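You operate a simulated robot arm through the tools that you are given. There is no shell and no other tool. Be economical: measure what you need, move in short steps, check, and stop when the job is done.

You are at the controls of a simulated robot arm. One attempt, no reset.

## Task
Put one of the setting blocks from the top of the lay-up bench on top of the teal polisher.
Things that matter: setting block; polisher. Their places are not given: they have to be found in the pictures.

Only the result counts: the job must be done as asked and must still hold three seconds after the hand-in. Knocking over, shifting, dropping, spilling or breaking anything else fails it.

## Robot
A 6-joint arm with a two-finger parallel gripper, fixed in place. Base frame: the origin is at the foot of the arm, x ahead of it, y to its left, z up; the work surface is at about z = 0. Lengths are in mm, angles in degrees, forces in N, time in s.
With the tool pointing down near the work surface it reaches from about 180 to 460 mm from the base axis. Its first joint turns from -70.0 to 70.0 degrees. Payload 1.9 kg.
The tool frame sits at the grasp point between the pads (the TCP): z along the fingers, y along the line on which they close. The tips reach 23 mm beyond it. The gripper opens to 94 mm. The fingers are 38 mm wide and 10 mm thick; the gripper's body (54 by 96 mm) begins 39 mm behind the TCP.
Orientation is told as [roll, pitch, yaw] about the base's x, y, z axes, in that order, counted from this pose: with the fingers straight down and closing along the base's y, the tool's x points along the base's -x, its y along +y and its z along -z.

## Interface
- The arm moves only by the tool drive_tool. Its argument "plan" is a list of rows, each a list of 3 entries, a list of its own where there are three numbers: the shift along the base's x, y, z in units of 40 mm (1.0 is 40 mm), then the turn, a rotation vector about the base's x, y, z in units of 4 degrees (1.0 is 4 degrees), then the closure in counts, from 0 (fully open) to 255 (shut). In form: [[[tx, ty, tz], [rx, ry, rz], gripper], ...]. A call has 1 to 10 rows; each row shifts and turns the commanded pose from where the row before left it. A call with a number of a shift or a turn outside -1 to 1 is refused whole. A row lasts 0.2 s, in which the tool goes at most 50 mm and 8.6 degrees; a call with a longer step from one row to the next is refused whole, and so is a gripper value outside its range. Where a pose cannot be reached the arm comes as near as it can. A force on the tool above 40 N (or 10 N above the force at the start of the call, whichever is more), or a blocked arm, ends the call early, and 0.2 s more pass. The fingers move at their own pace (about 108 mm/s each) and stop on an object; they squeeze with about 26 N. The grip force told is the motor's: it shows also when the fingers shut on nothing. Time passes only in rows, and 0.2 s behind the last, so rows that do not move let the fingers close. The reply holds the time, the measured pose of the TCP, the force on the tool along the base axes, the opening and the grip force, in the units named above and with some noise.
- Cameras (640 x 400 px; columns grow to the right, rows downward): "scene" is fixed at [26.5, 291.9, 437.9]; the picture's right is [-0.96, -0.30, 0.00], its down [-0.13, 0.41, -0.90] and it looks along [0.27, -0.86, -0.43] (base axes); focal length 306 px, centre (320, 200). "wrist" rides on the gripper at [-39, 0, -44] in the tool frame; the picture's right is [0.00, -1.00, 0.00], its down [0.97, 0.00, -0.24] and it looks along [0.24, 0.00, 0.97] (tool axes); focal length 218 px, centre (320, 200).
- get_image(camera): a new picture of that camera. It takes no simulated time.
- locate(camera, pixels): there is no depth. For up to 12 entries [column, row, z] of the newest picture of that camera ("zoom" is the newest enlarged one), the place [x, y] in the base frame at which the ray of that pixel passes the height z, good to about 3 mm. It takes no simulated time.
- enlarge(camera, box): a new picture of the part [left, top, right, bottom] of that camera's present view, enlarged. It takes no simulated time.
- job_done(): hands the job in; it is judged then, once.

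Keep the steps short. Do not move on a guess: measure, check each grasp and each placing, and mend mistakes. In all there are 60 turns and 30 pictures (those below and enlarged ones count). Leave the gripper open and the arm clear of the work at the hand-in unless told otherwise, and finish with a single line.

The tools are called as name(argument=value, ...) on one line, values as JSON. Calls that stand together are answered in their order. drive_tool: Moves the arm, as the interface text tells. Its arguments: {"type":"object","properties":{"plan":{"type":"array"}},"required":["plan"]} The other tools are called the same way: get_image (camera) takes a picture; locate (camera, pixels) gives the place at which the rays of pixels pass given heights; enlarge (camera, box) takes an enlarged picture of a part of a camera's view; job_done () hands the job in.

At the start:

```text
clock: 0.0
eef_pos: [232.0, -228.6, 350.7]
orientation: [0.0, 0.1, -0.2]
wrist_force: [0.4, -0.3, -1.0]
grip_width: 94.2
grip_force: 0.1
```

scene: 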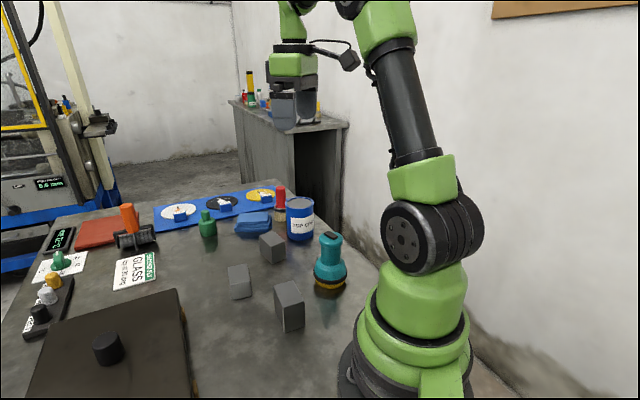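
wrist: 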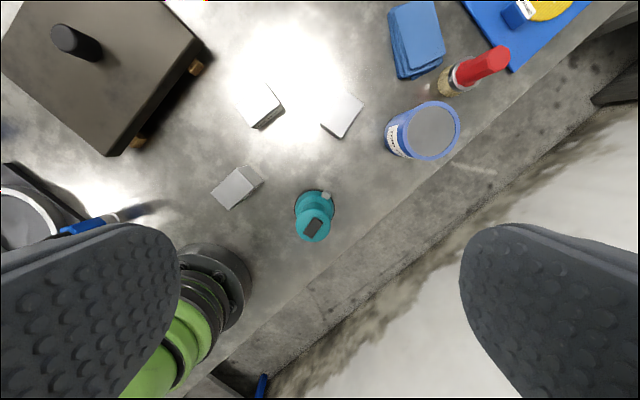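

I see three grey blocks at scene (240,281), (289,306) and (272,247), and the teal polisher at (330,260). I'll enlarge both views to measure them.

enlarge(camera="scene", box=[200, 210, 370, 340])

enlarge(camera="wrist", box=[190, 70, 390, 260])

```text
3.08 times, centred on (285, 275) of scene
```

zoom: 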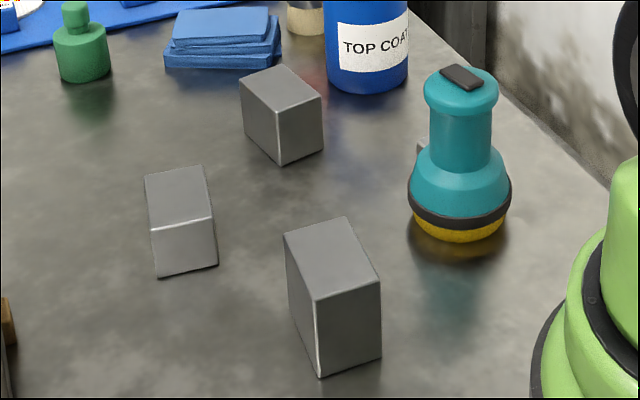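

```text
2.11 times, centred on (290, 165) of wrist
```

zoom: 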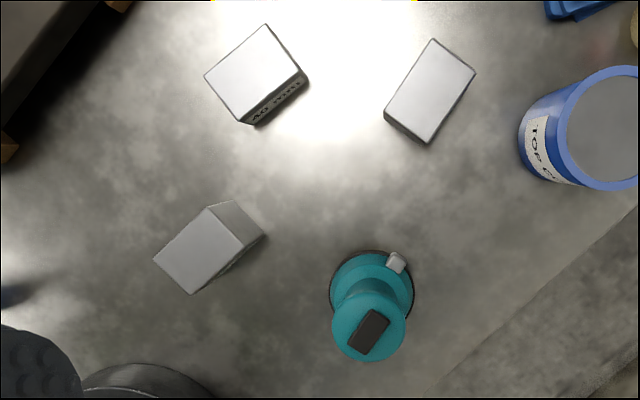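

The upper-left block in the wrist view has lettering on its side. I'll zoom in to read it, then locate the points in the wrist view.

enlarge(camera="wrist", box=[245, 80, 295, 135])

locate(camera="wrist", pixels=[[313, 228, 90], [313, 228, 110], [313, 228, 130], [238, 188, 30], [238, 188, 50], [342, 114, 30], [342, 114, 50], [261, 104, 30], [261, 104, 50], [314, 204, 0]])

locate(camera="scene", pixels=[[331, 236, 90], [331, 236, 110], [331, 236, 130], [293, 290, 30], [293, 290, 50], [271, 239, 30], [271, 239, 50], [238, 273, 30], [238, 273, 50], [330, 281, 0], [330, 270, 0]])

```text
7.27 times, centred on (270, 108) of wrist
```

zoom: 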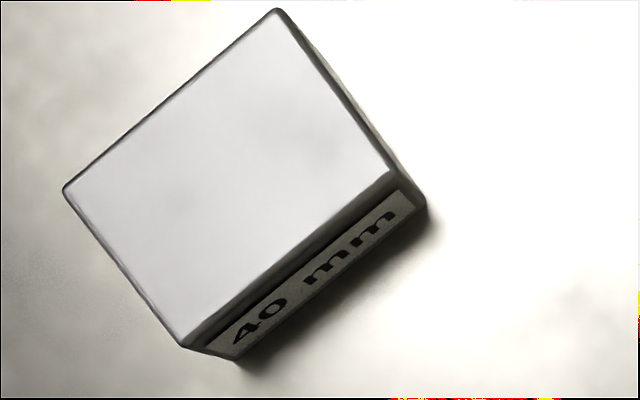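

```text
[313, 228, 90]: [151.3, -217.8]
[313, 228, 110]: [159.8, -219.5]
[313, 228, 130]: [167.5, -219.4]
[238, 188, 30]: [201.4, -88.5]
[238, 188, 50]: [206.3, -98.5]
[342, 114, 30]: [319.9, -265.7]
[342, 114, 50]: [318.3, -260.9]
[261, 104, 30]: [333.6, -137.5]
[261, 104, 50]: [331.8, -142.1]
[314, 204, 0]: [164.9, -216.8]
```

```text
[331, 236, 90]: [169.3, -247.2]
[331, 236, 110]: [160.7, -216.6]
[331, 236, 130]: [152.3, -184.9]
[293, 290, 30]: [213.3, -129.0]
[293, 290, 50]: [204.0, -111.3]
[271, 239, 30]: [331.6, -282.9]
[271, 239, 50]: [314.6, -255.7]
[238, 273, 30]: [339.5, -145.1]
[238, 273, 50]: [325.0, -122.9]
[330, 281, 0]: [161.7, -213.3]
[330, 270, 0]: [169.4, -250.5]
```

The block is labelled 40 mm. The polisher axis is near (160,-218) with its top at about z 109. Next I'll locate the corners of the middle block (wrist about (342,114)), and find its height by comparing the two views.

locate(camera="wrist", pixels=[[343.6, 88.2, 50], [363.5, 104.3, 50], [342.1, 138.9, 50], [320.3, 124.2, 50], [343.6, 88.2, 40], [363.5, 104.3, 40], [342.1, 138.9, 40], [320.3, 124.2, 40]])

locate(camera="scene", pixels=[[272.7, 263.6, 0], [273, 247.4, 40], [273, 247.4, 50], [273, 247.4, 30], [259, 235.1, 40], [285.6, 241.6, 40], [272.7, 231.2, 40], [259, 235.1, 50], [285.6, 241.6, 50], [272.7, 231.2, 50]])

```text
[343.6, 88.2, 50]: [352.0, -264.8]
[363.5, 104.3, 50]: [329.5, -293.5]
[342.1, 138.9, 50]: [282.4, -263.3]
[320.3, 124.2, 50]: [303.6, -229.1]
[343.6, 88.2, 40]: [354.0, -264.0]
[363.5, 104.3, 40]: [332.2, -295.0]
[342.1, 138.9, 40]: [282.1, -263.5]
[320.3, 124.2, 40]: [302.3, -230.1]
```

```text
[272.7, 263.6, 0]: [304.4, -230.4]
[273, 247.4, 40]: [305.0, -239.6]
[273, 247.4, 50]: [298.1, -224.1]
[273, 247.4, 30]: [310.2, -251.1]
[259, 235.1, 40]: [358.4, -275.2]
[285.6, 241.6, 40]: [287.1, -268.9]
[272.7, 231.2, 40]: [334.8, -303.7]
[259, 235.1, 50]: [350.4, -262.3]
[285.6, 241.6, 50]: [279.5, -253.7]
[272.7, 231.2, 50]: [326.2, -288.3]
```

The middle block measures about 60 x 40 mm and 48 mm high, centred near (317,-262), with its long axis at about -32°. Now I'll check the clearance to the paint can.

locate(camera="wrist", pixels=[[385, 152, 0], [390, 157, 0], [402, 117, 80], [432, 131, 80], [407, 131, 80]])

locate(camera="scene", pixels=[[289, 236, 0], [300, 242, 0], [312, 238, 0], [299, 201, 80], [299, 201, 90], [299, 201, 70]])

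```text
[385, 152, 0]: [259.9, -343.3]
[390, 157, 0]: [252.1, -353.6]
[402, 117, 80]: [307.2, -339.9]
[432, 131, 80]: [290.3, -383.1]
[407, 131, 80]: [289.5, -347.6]
```

```text
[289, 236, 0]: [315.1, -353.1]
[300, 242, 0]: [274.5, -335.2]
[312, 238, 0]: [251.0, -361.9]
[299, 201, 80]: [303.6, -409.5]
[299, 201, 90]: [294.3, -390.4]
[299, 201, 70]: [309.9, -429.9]
```

The can is centred near (288,-378), about 120 mm from the block, so there's enough room. I'll move above the block to about z 207, turn yaw -32° and set the opening to about 64 mm.

drive_tool(plan=[[[0.266, -0.104, -0.45], [0, 0, -1], 81], [[0.266, -0.104, -0.45], [0, 0, -1], 81], [[0.266, -0.104, -0.45], [0, 0, -1], 81], [[0.266, -0.104, -0.45], [0, 0, -1], 81], [[0.266, -0.104, -0.45], [0, 0, -1], 81], [[0.266, -0.104, -0.45], [0, 0, -1], 81], [[0.266, -0.104, -0.45], [0, 0, -1], 81], [[0.266, -0.104, -0.45], [0, 0, -1], 81], [[0, 0, 0], [0, 0, 0], 81]])

get_image(camera="wrist")

```text
clock: 2.0
eef_pos: [316.0, -262.8, 206.7]
orientation: [-0.1, 0.1, -32.0]
wrist_force: [0.4, -0.2, 0.2]
grip_width: 64.0
grip_force: 0.0
```

```text
24 pictures are left
```

wrist: 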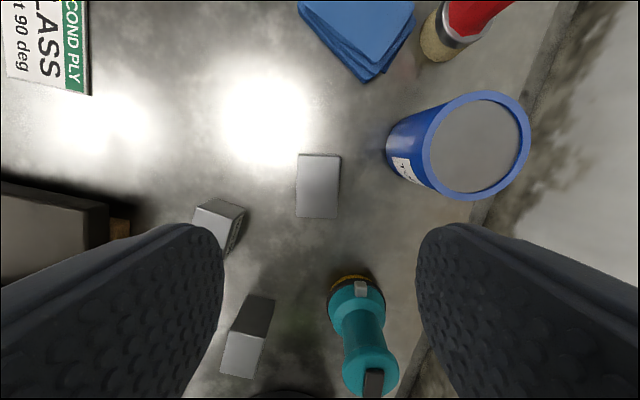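

The block now shows corners at about (299,154), (341,156), (338,218) and (296,217). I'll locate them to refine the centre and angle.

locate(camera="wrist", pixels=[[299, 154, 49], [340.5, 156, 49], [338, 218.5, 49], [296, 217, 49], [361, 390, 109], [364, 357, 109]])

```text
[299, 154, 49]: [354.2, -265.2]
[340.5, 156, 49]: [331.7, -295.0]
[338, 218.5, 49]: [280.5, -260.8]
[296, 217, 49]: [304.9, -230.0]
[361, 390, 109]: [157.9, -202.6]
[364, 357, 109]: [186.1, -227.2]
```

The refined centre is (317.8,-262.8) at yaw about -34.6°. I'll go down to TCP z of about 35, which puts the tips at about z 12.

drive_tool(plan=[[[0.045, 0, -0.7], [0, 0, -0.6], 81], [[0, 0, -0.7], [0, 0, 0], 81], [[0, 0, -0.7], [0, 0, 0], 81], [[0, 0, -0.7], [0, 0, 0], 81], [[0, 0, -0.5], [0, 0, 0], 81], [[0, 0, -0.5], [0, 0, 0], 81], [[0, 0, -0.49], [0, 0, 0], 81], [[0, 0, 0], [0, 0, 0], 81]])

get_image(camera="wrist")

```text
clock: 3.8
eef_pos: [321.5, -260.9, 35.6]
orientation: [0.0, 0.0, -34.4]
wrist_force: [-0.2, 0.2, -0.1]
grip_width: 64.0
grip_force: 0.0
```

```text
23 pictures are left
```

wrist: 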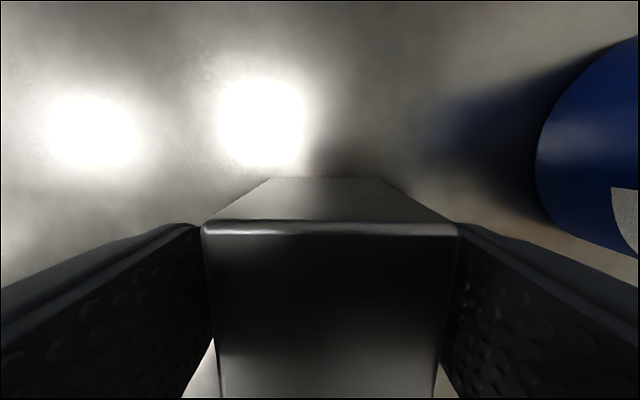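

The block sits between the fingers, spanning columns 203 to 458, so it's about 1.6 mm right of centre. I'll make that small correction and close.

drive_tool(plan=[[[-0.063, -0.005, 0], [0, 0, 0], 81], [[0, 0, 0], [0, 0, 0], 125], [[0, 0, 0], [0, 0, 0], 150], [[0, 0, 0], [0, 0, 0], 255], [[0, 0, 0], [0, 0, 0], 255], [[0, 0, 0], [0, 0, 0], 255]])

```text
clock: 5.2
eef_pos: [317.1, -263.2, 34.6]
orientation: [0.1, 0.0, -34.4]
wrist_force: [0.7, -0.9, 0.8]
grip_width: 39.9
grip_force: 26.6
```

The block is gripped at 39.9 mm with 26.6 N. I'll lift straight up to about z 215.

drive_tool(plan=[[[0, 0, 0.3], [0, 0, 0], 255], [[0, 0, 0.6], [0, 0, 0], 255], [[0, 0, 0.8], [0, 0, 0], 255], [[0, 0, 0.8], [0, 0, 0], 255], [[0, 0, 0.8], [0, 0, 0], 255], [[0, 0, 0.7], [0, 0, 0], 255], [[0, 0, 0.5], [0, 0, 0], 255], [[0, 0, 0], [0, 0, 0], 255]])

enlarge(camera="scene", box=[290, 220, 370, 300])

get_image(camera="wrist")

```text
clock: 7.0
eef_pos: [316.2, -262.9, 215.5]
orientation: [-0.1, -0.1, -34.3]
wrist_force: [-0.5, -0.2, -0.2]
grip_width: 0.0
grip_force: 25.4
```

```text
5.00 times, centred on (330, 260) of scene
```

zoom: 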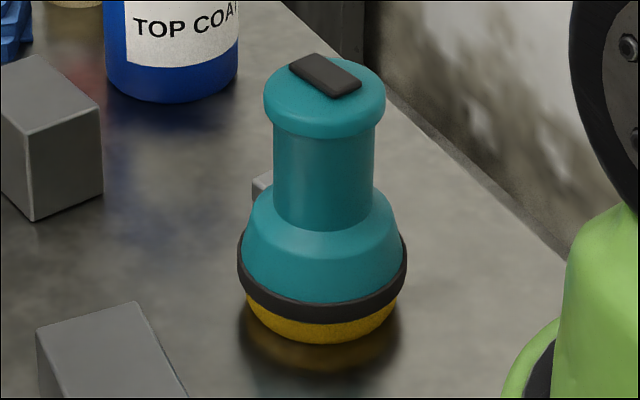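

```text
21 pictures are left
```

wrist: 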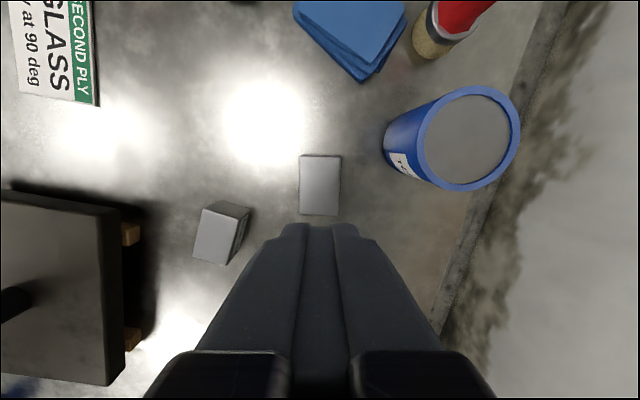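

The fingers shut to 0 and the block is still on the bench at wrist (320,185), so it slipped out during the lift. I'll re-measure its pose and try again with a slow lift, watching the force.

locate(camera="wrist", pixels=[[300.5, 155.5, 49], [341, 156, 49], [339, 215.5, 49], [299, 215, 49]])

enlarge(camera="scene", box=[220, 210, 340, 340])

```text
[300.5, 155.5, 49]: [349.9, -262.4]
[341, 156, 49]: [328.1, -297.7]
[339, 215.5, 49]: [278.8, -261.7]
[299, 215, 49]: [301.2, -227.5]
```

```text
3.08 times, centred on (280, 275) of scene
```

zoom: 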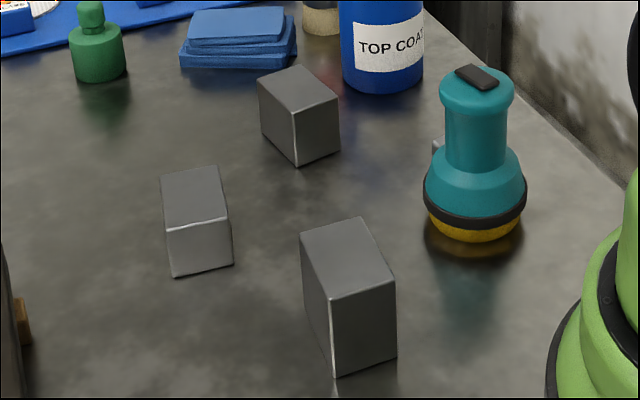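

The block stands in its place, centred near (315,-262). I'll open, go down again and grip slightly deeper, without lifting yet.

drive_tool(plan=[[[-0.03, 0, 0], [0, 0, 0], 81], [[0, 0, 0], [0, 0, 0], 81], [[0, 0, -0.8], [0, 0, 0], 81], [[0, 0, -0.8], [0, 0, 0], 81], [[0, 0, -0.8], [0, 0, 0], 81], [[0, 0, -0.8], [0, 0, 0], 81], [[0, 0, -0.7], [0, 0, 0], 81], [[0, 0, -0.4], [0, 0, 0], 81], [[0, 0, -0.27], [0, 0, 0], 81], [[0, 0, 0], [0, 0, 0], 81]])

get_image(camera="wrist")

```text
clock: 9.2
eef_pos: [314.5, -260.1, 32.8]
orientation: [0.0, 0.1, -34.4]
wrist_force: [0.2, 0.7, -0.1]
grip_width: 64.2
grip_force: 0.0
```

```text
19 pictures are left
```

wrist: 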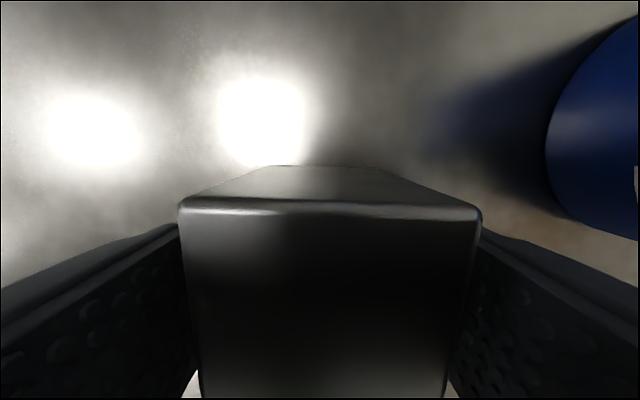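

The block lies between the fingers, about 1.5 mm right of centre. I'll nudge over, close fully, let the grip settle, then start a very slow 4 mm lift.

drive_tool(plan=[[[0, -0.045, 0], [0, 0, 0], 81], [[0, 0, 0], [0, 0, 0], 150], [[0, 0, 0], [0, 0, 0], 255], [[0, 0, 0], [0, 0, 0], 255], [[0, 0, 0], [0, 0, 0], 255], [[0, 0, 0.03], [0, 0, 0], 255], [[0, 0, 0.03], [0, 0, 0], 255], [[0, 0, 0.04], [0, 0, 0], 255]])

get_image(camera="wrist")

```text
clock: 11.0
eef_pos: [315.5, -262.9, 35.1]
orientation: [0.1, 0.0, -34.4]
wrist_force: [-0.2, -0.3, -4.9]
grip_width: 39.8
grip_force: 25.8
```

```text
18 pictures are left
```

wrist: 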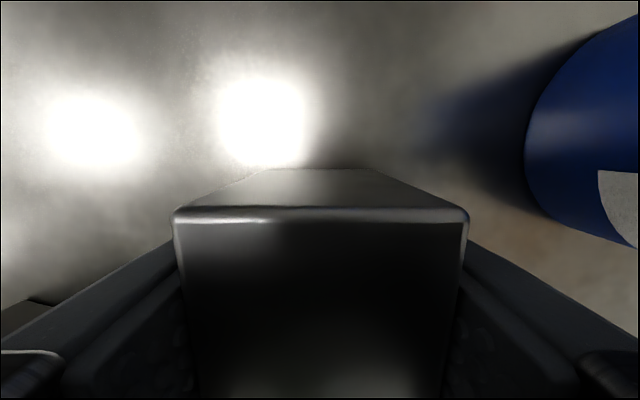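

The force along z is -4.9 N, so the block is loading the grip. I'll go on slowly for about 10 mm and watch the force.

drive_tool(plan=[[[0, 0, 0.05], [0, 0, 0], 255], [[0, 0, 0.05], [0, 0, 0], 255], [[0, 0, 0.05], [0, 0, 0], 255], [[0, 0, 0.05], [0, 0, 0], 255], [[0, 0, 0.05], [0, 0, 0], 255]])

get_image(camera="wrist")

```text
clock: 12.2
eef_pos: [315.9, -264.2, 44.8]
orientation: [0.0, 0.0, -34.4]
wrist_force: [-0.6, 0.5, -3.0]
grip_width: 39.8
grip_force: 25.8
```

```text
17 pictures are left
```

wrist: 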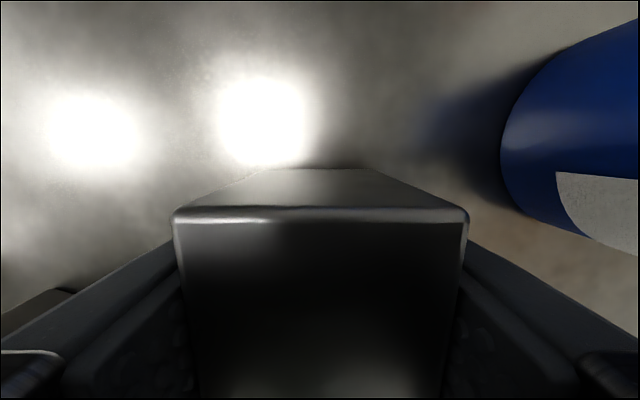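

The block keeps its place in the fingers (same pixels) and the load is about 3–4 N, so it's held. I'll keep lifting with a gentle ramp.

drive_tool(plan=[[[0, 0, 0.08], [0, 0, 0], 255], [[0, 0, 0.12], [0, 0, 0], 255], [[0, 0, 0.16], [0, 0, 0], 255], [[0, 0, 0.2], [0, 0, 0], 255], [[0, 0, 0.24], [0, 0, 0], 255], [[0, 0, 0.28], [0, 0, 0], 255], [[0, 0, 0.28], [0, 0, 0], 255], [[0, 0, 0.24], [0, 0, 0], 255], [[0, 0, 0.18], [0, 0, 0], 255], [[0, 0, 0.1], [0, 0, 0], 255]])

get_image(camera="wrist")

```text
clock: 14.4
eef_pos: [315.6, -263.7, 121.2]
orientation: [0.0, 0.1, -34.6]
wrist_force: [1.1, 0.5, -4.1]
grip_width: 39.7
grip_force: 26.0
```

```text
16 pictures are left
```

wrist: 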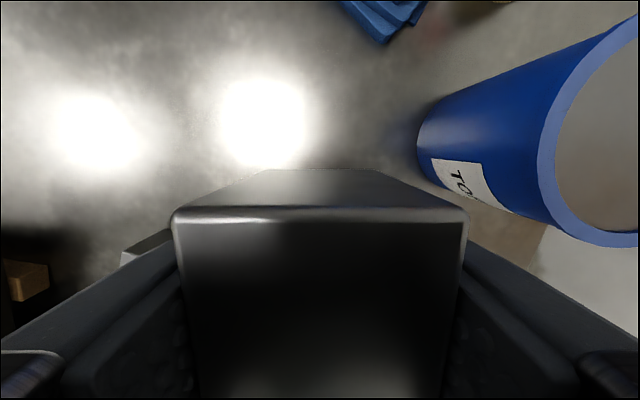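

The block is still held firmly. I'll raise another 60 mm, then travel over to the polisher at (160,-218). Its dark top pad lies at about -36°, so the present yaw suits it.

drive_tool(plan=[[[0, 0, 0.1], [0, 0, 0], 255], [[0, 0, 0.2], [0, 0, 0], 255], [[0, 0, 0.28], [0, 0, 0], 255], [[0, 0, 0.3], [0, 0, 0], 255], [[0, 0, 0.3], [0, 0, 0], 255], [[0, 0, 0.22], [0, 0, 0], 255], [[0, 0, 0.1], [0, 0, 0], 255], [[0, 0, 0], [0, 0, 0], 255]])

drive_tool(plan=[[[-0.194, 0.057, 0], [0, 0, 0], 255], [[-0.31, 0.091, 0], [0, 0, 0], 255], [[-0.427, 0.125, 0], [0, 0, 0], 255], [[-0.504, 0.148, 0], [0, 0, 0], 255], [[-0.504, 0.148, 0], [0, 0, 0], 255], [[-0.504, 0.148, 0], [0, 0, 0], 255], [[-0.504, 0.148, 0], [0, 0, 0], 255], [[-0.427, 0.125, 0], [0, 0, 0], 255], [[-0.31, 0.091, 0], [0, 0, 0], 255], [[-0.194, 0.057, 0], [0, 0, 0], 255]])

enlarge(camera="scene", box=[250, 140, 410, 300])

get_image(camera="wrist")

```text
clock: 16.2
eef_pos: [317.2, -265.9, 179.5]
orientation: [0.0, 0.0, -34.4]
wrist_force: [-0.1, 0.1, -3.2]
grip_width: 40.0
grip_force: 25.9
```

```text
clock: 18.4
eef_pos: [158.6, -220.0, 180.6]
orientation: [-0.1, -0.1, -34.4]
wrist_force: [0.7, 0.7, -4.2]
grip_width: 39.9
grip_force: 26.9
```

```text
2.50 times, centred on (330, 220) of scene
```

zoom: 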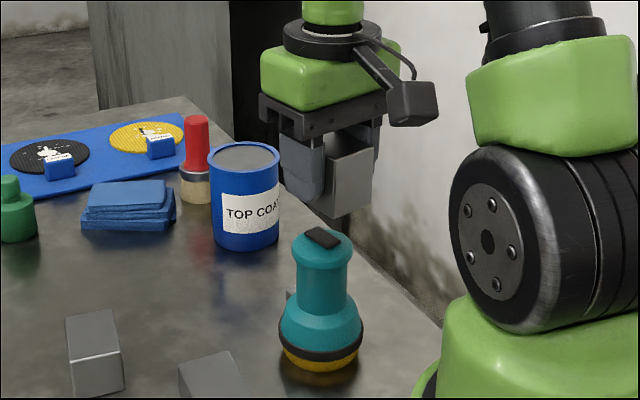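

```text
14 pictures are left
```

wrist: 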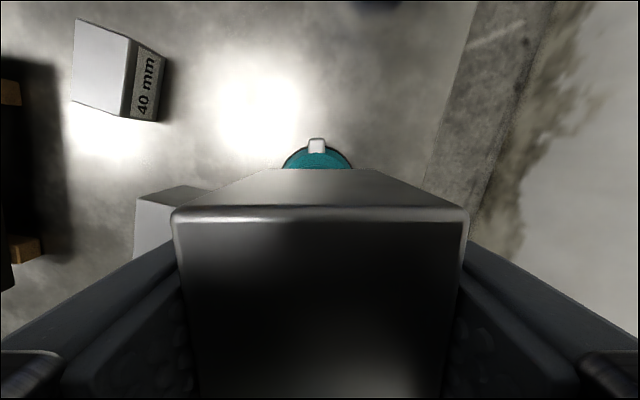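

The polisher's shoulder shows at column 317, nearly centred under the block. I'll shift (+1.5,+2) mm and come down about 30 mm, so the block's bottom should be near z 117.

drive_tool(plan=[[[0.04, 0.05, -0.05], [0, 0, 0], 255], [[0, 0, -0.12], [0, 0, 0], 255], [[0, 0, -0.18], [0, 0, 0], 255], [[0, 0, -0.18], [0, 0, 0], 255], [[0, 0, -0.12], [0, 0, 0], 255], [[0, 0, -0.07], [0, 0, 0], 255], [[0, 0, 0], [0, 0, 0], 255]])

enlarge(camera="scene", box=[290, 180, 380, 300])

```text
clock: 20.0
eef_pos: [163.0, -216.0, 152.1]
orientation: [0.0, 0.1, -34.4]
wrist_force: [-0.2, -0.7, -3.6]
grip_width: 39.8
grip_force: 26.1
```

```text
3.33 times, centred on (335, 240) of scene
```

zoom: 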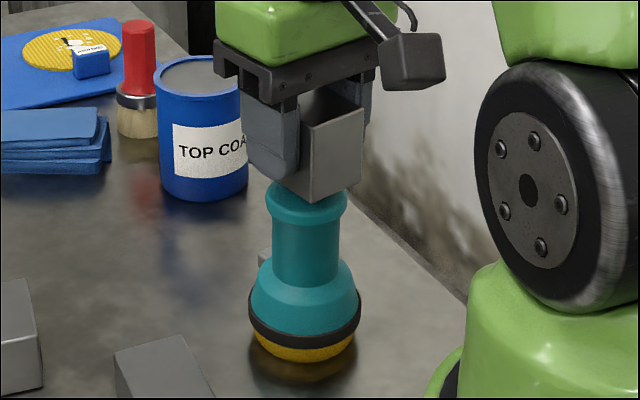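

The block hangs just above the head. Its lower near corner is at scene (334.1,240.6). I'll check where that puts the block centre, and also measure the polisher's shoulder ring.

locate(camera="zoom", pixels=[[317, 202, 114], [317, 202, 118], [317, 202, 122], [360, 183, 118], [248, 300, 28], [361, 300, 28], [304, 215, 105], [266, 208, 105], [346, 208, 105], [303, 362, 0]])

```text
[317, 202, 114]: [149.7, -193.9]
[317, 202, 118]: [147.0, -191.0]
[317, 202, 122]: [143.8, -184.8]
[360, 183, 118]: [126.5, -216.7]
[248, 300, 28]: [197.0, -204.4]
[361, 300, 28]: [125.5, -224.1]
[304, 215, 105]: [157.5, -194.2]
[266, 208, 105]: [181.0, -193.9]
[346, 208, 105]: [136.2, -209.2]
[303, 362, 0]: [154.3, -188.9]
```

The block centre comes out near (161,-220) and the polisher axis near (160.5,-217), which is within a few mm. I'll descend slowly in small rows and watch for the load to come off.

drive_tool(plan=[[[0, 0.02, -0.03], [0, 0, 0], 255], [[0, 0, -0.03], [0, 0, 0], 255], [[0, 0, -0.03], [0, 0, 0], 255], [[0, 0, -0.03], [0, 0, 0], 255]])

drive_tool(plan=[[[0, 0, -0.03], [0, 0, 0], 255], [[0, 0, -0.02], [0, 0, 0], 255]])

```text
clock: 21.0
eef_pos: [162.7, -216.1, 146.6]
orientation: [0.1, 0.0, -34.6]
wrist_force: [0.1, -0.6, -4.1]
grip_width: 40.0
grip_force: 25.9
```

```text
clock: 21.6
eef_pos: [162.7, -217.0, 145.2]
orientation: [0.0, 0.0, -34.4]
wrist_force: [0.2, 0.5, -4.2]
grip_width: 40.0
grip_force: 26.5
```

Still fully loaded at z 145. I'll go down another 2 mm, then 2 mm more.

drive_tool(plan=[[[0, 0, -0.025], [0, 0, 0], 255], [[0, 0, -0.025], [0, 0, 0], 255]])

enlarge(camera="scene", box=[310, 200, 370, 260])

```text
clock: 22.2
eef_pos: [162.7, -216.2, 143.9]
orientation: [0.0, 0.0, -34.4]
wrist_force: [0.0, 0.0, -3.9]
grip_width: 39.6
grip_force: 25.8
```

```text
6.67 times, centred on (340, 230) of scene
```

zoom: 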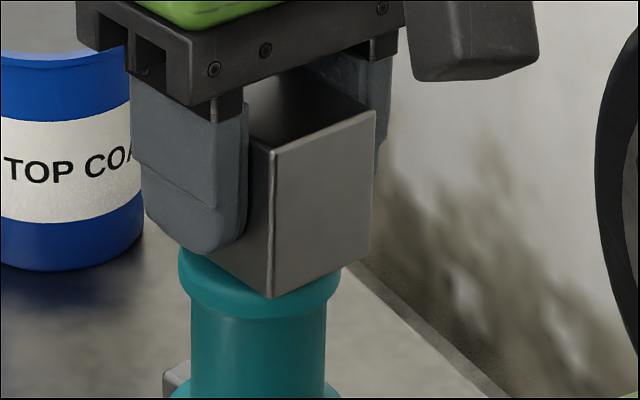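

From the scene, the block centre (about column 260 in the zoom) lines up with the head centre (260). No contact yet, so I'll continue down in small steps.

drive_tool(plan=[[[0, 0, -0.025], [0, 0, 0], 255], [[0, 0, -0.025], [0, 0, 0], 255]])

get_image(camera="wrist")

```text
clock: 22.8
eef_pos: [162.5, -217.4, 141.8]
orientation: [0.1, 0.0, -34.4]
wrist_force: [0.2, 0.5, -3.7]
grip_width: 39.6
grip_force: 26.0
```

```text
11 pictures are left
```

wrist: 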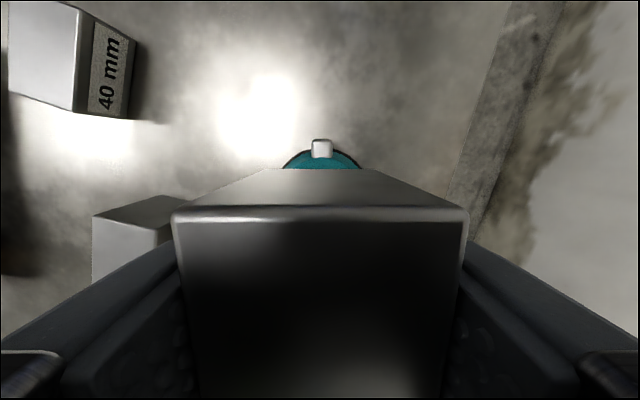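

The wrist view shows the polisher's shoulder centred at column 322, so sideways alignment is good. I'll keep going down.

drive_tool(plan=[[[0, 0, -0.025], [0, 0, 0], 255], [[0, 0, -0.025], [0, 0, 0], 255]])

drive_tool(plan=[[[0, 0, -0.025], [0, 0, 0], 255]])

```text
clock: 23.4
eef_pos: [160.6, -217.1, 140.1]
orientation: [0.0, -0.2, -34.4]
wrist_force: [3.3, -1.1, 18.8]
grip_width: 39.9
grip_force: 26.1
```

```text
clock: 23.8
eef_pos: [162.4, -217.0, 137.1]
orientation: [0.0, -0.2, -34.3]
wrist_force: [-2.1, -2.3, 18.1]
grip_width: 39.9
grip_force: 25.5
```

Contact: the force is now +18 N. I'll back off about 1 mm to ease the pressure and look.

drive_tool(plan=[[[0, 0, 0.02], [0, 0, 0], 255]])

enlarge(camera="scene", box=[290, 200, 370, 300])

```text
clock: 24.2
eef_pos: [161.0, -215.0, 138.2]
orientation: [0.1, 0.2, -34.3]
wrist_force: [0.9, -1.4, 1.1]
grip_width: 39.8
grip_force: 26.2
```

```text
4.00 times, centred on (330, 250) of scene
```

zoom: 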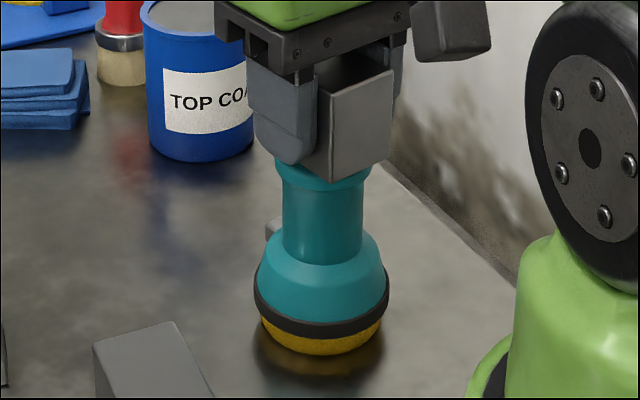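

The force is about 1 N, the block rests level on the head, and the polisher is upright. I'll open the fingers gradually.

drive_tool(plan=[[[0, 0, 0], [0, 0, 0], 143], [[0, 0, 0], [0, 0, 0], 138], [[0, 0, 0], [0, 0, 0], 130], [[0, 0, 0], [0, 0, 0], 115], [[0, 0, 0], [0, 0, 0], 95], [[0, 0, 0], [0, 0, 0], 75], [[0, 0, 0], [0, 0, 0], 75]])

get_image(camera="wrist")

enlarge(camera="scene", box=[290, 200, 370, 300])

```text
clock: 25.8
eef_pos: [162.1, -216.3, 137.6]
orientation: [0.0, 0.1, -34.5]
wrist_force: [0.2, -0.1, -0.9]
grip_width: 66.5
grip_force: 0.1
```

```text
9 pictures are left
```

wrist: 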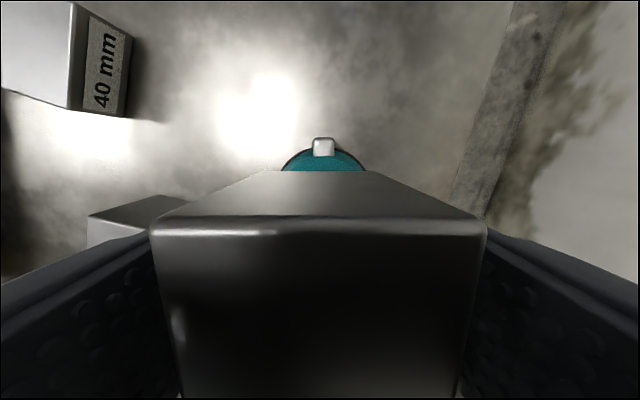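

```text
4.00 times, centred on (330, 250) of scene
```

zoom: 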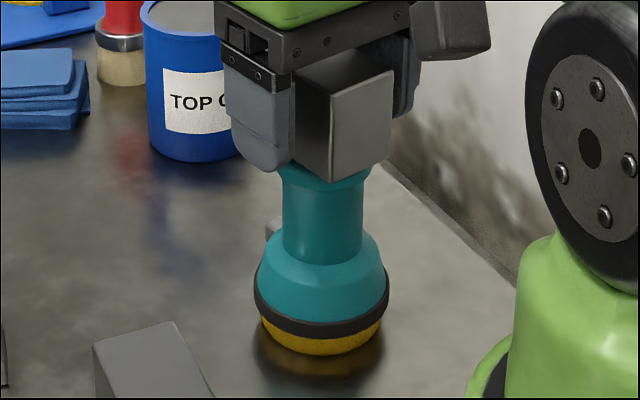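

The fingers are open at 66.5 mm and the block stands free and level on the polisher. I'll go straight up and clear.

drive_tool(plan=[[[0, 0, 0.2], [0, 0, 0], 75], [[0, 0, 0.4], [0, 0, 0], 75], [[0, 0, 0.6], [0, 0, 0], 75], [[0, 0, 0.8], [0, 0, 0], 75], [[0, 0, 0.8], [0, 0, 0], 75], [[0, 0, 0.6], [0, 0, 0], 0], [[0, 0, 0], [0, 0, 0], 0]])

get_image(camera="scene")

```text
clock: 27.4
eef_pos: [164.8, -218.3, 273.7]
orientation: [0.0, 0.0, -34.4]
wrist_force: [-0.1, 0.1, -0.3]
grip_width: 94.2
grip_force: 0.0
```

```text
7 pictures are left
```

scene: 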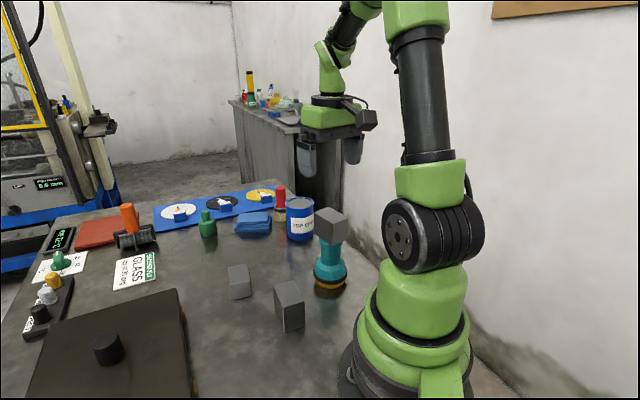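

The block stands on the polisher at scene (331,226), the arm is clear above it, and nothing else has moved. I'll hand in.

job_done()

```text
The job is handed in.
```

I put one setting block on top of the teal polisher, and it was standing level with the gripper open and the arm clear when I handed in; on the first try it slipped from the gripper and stayed upright on the bench, and the second, slower lift held.
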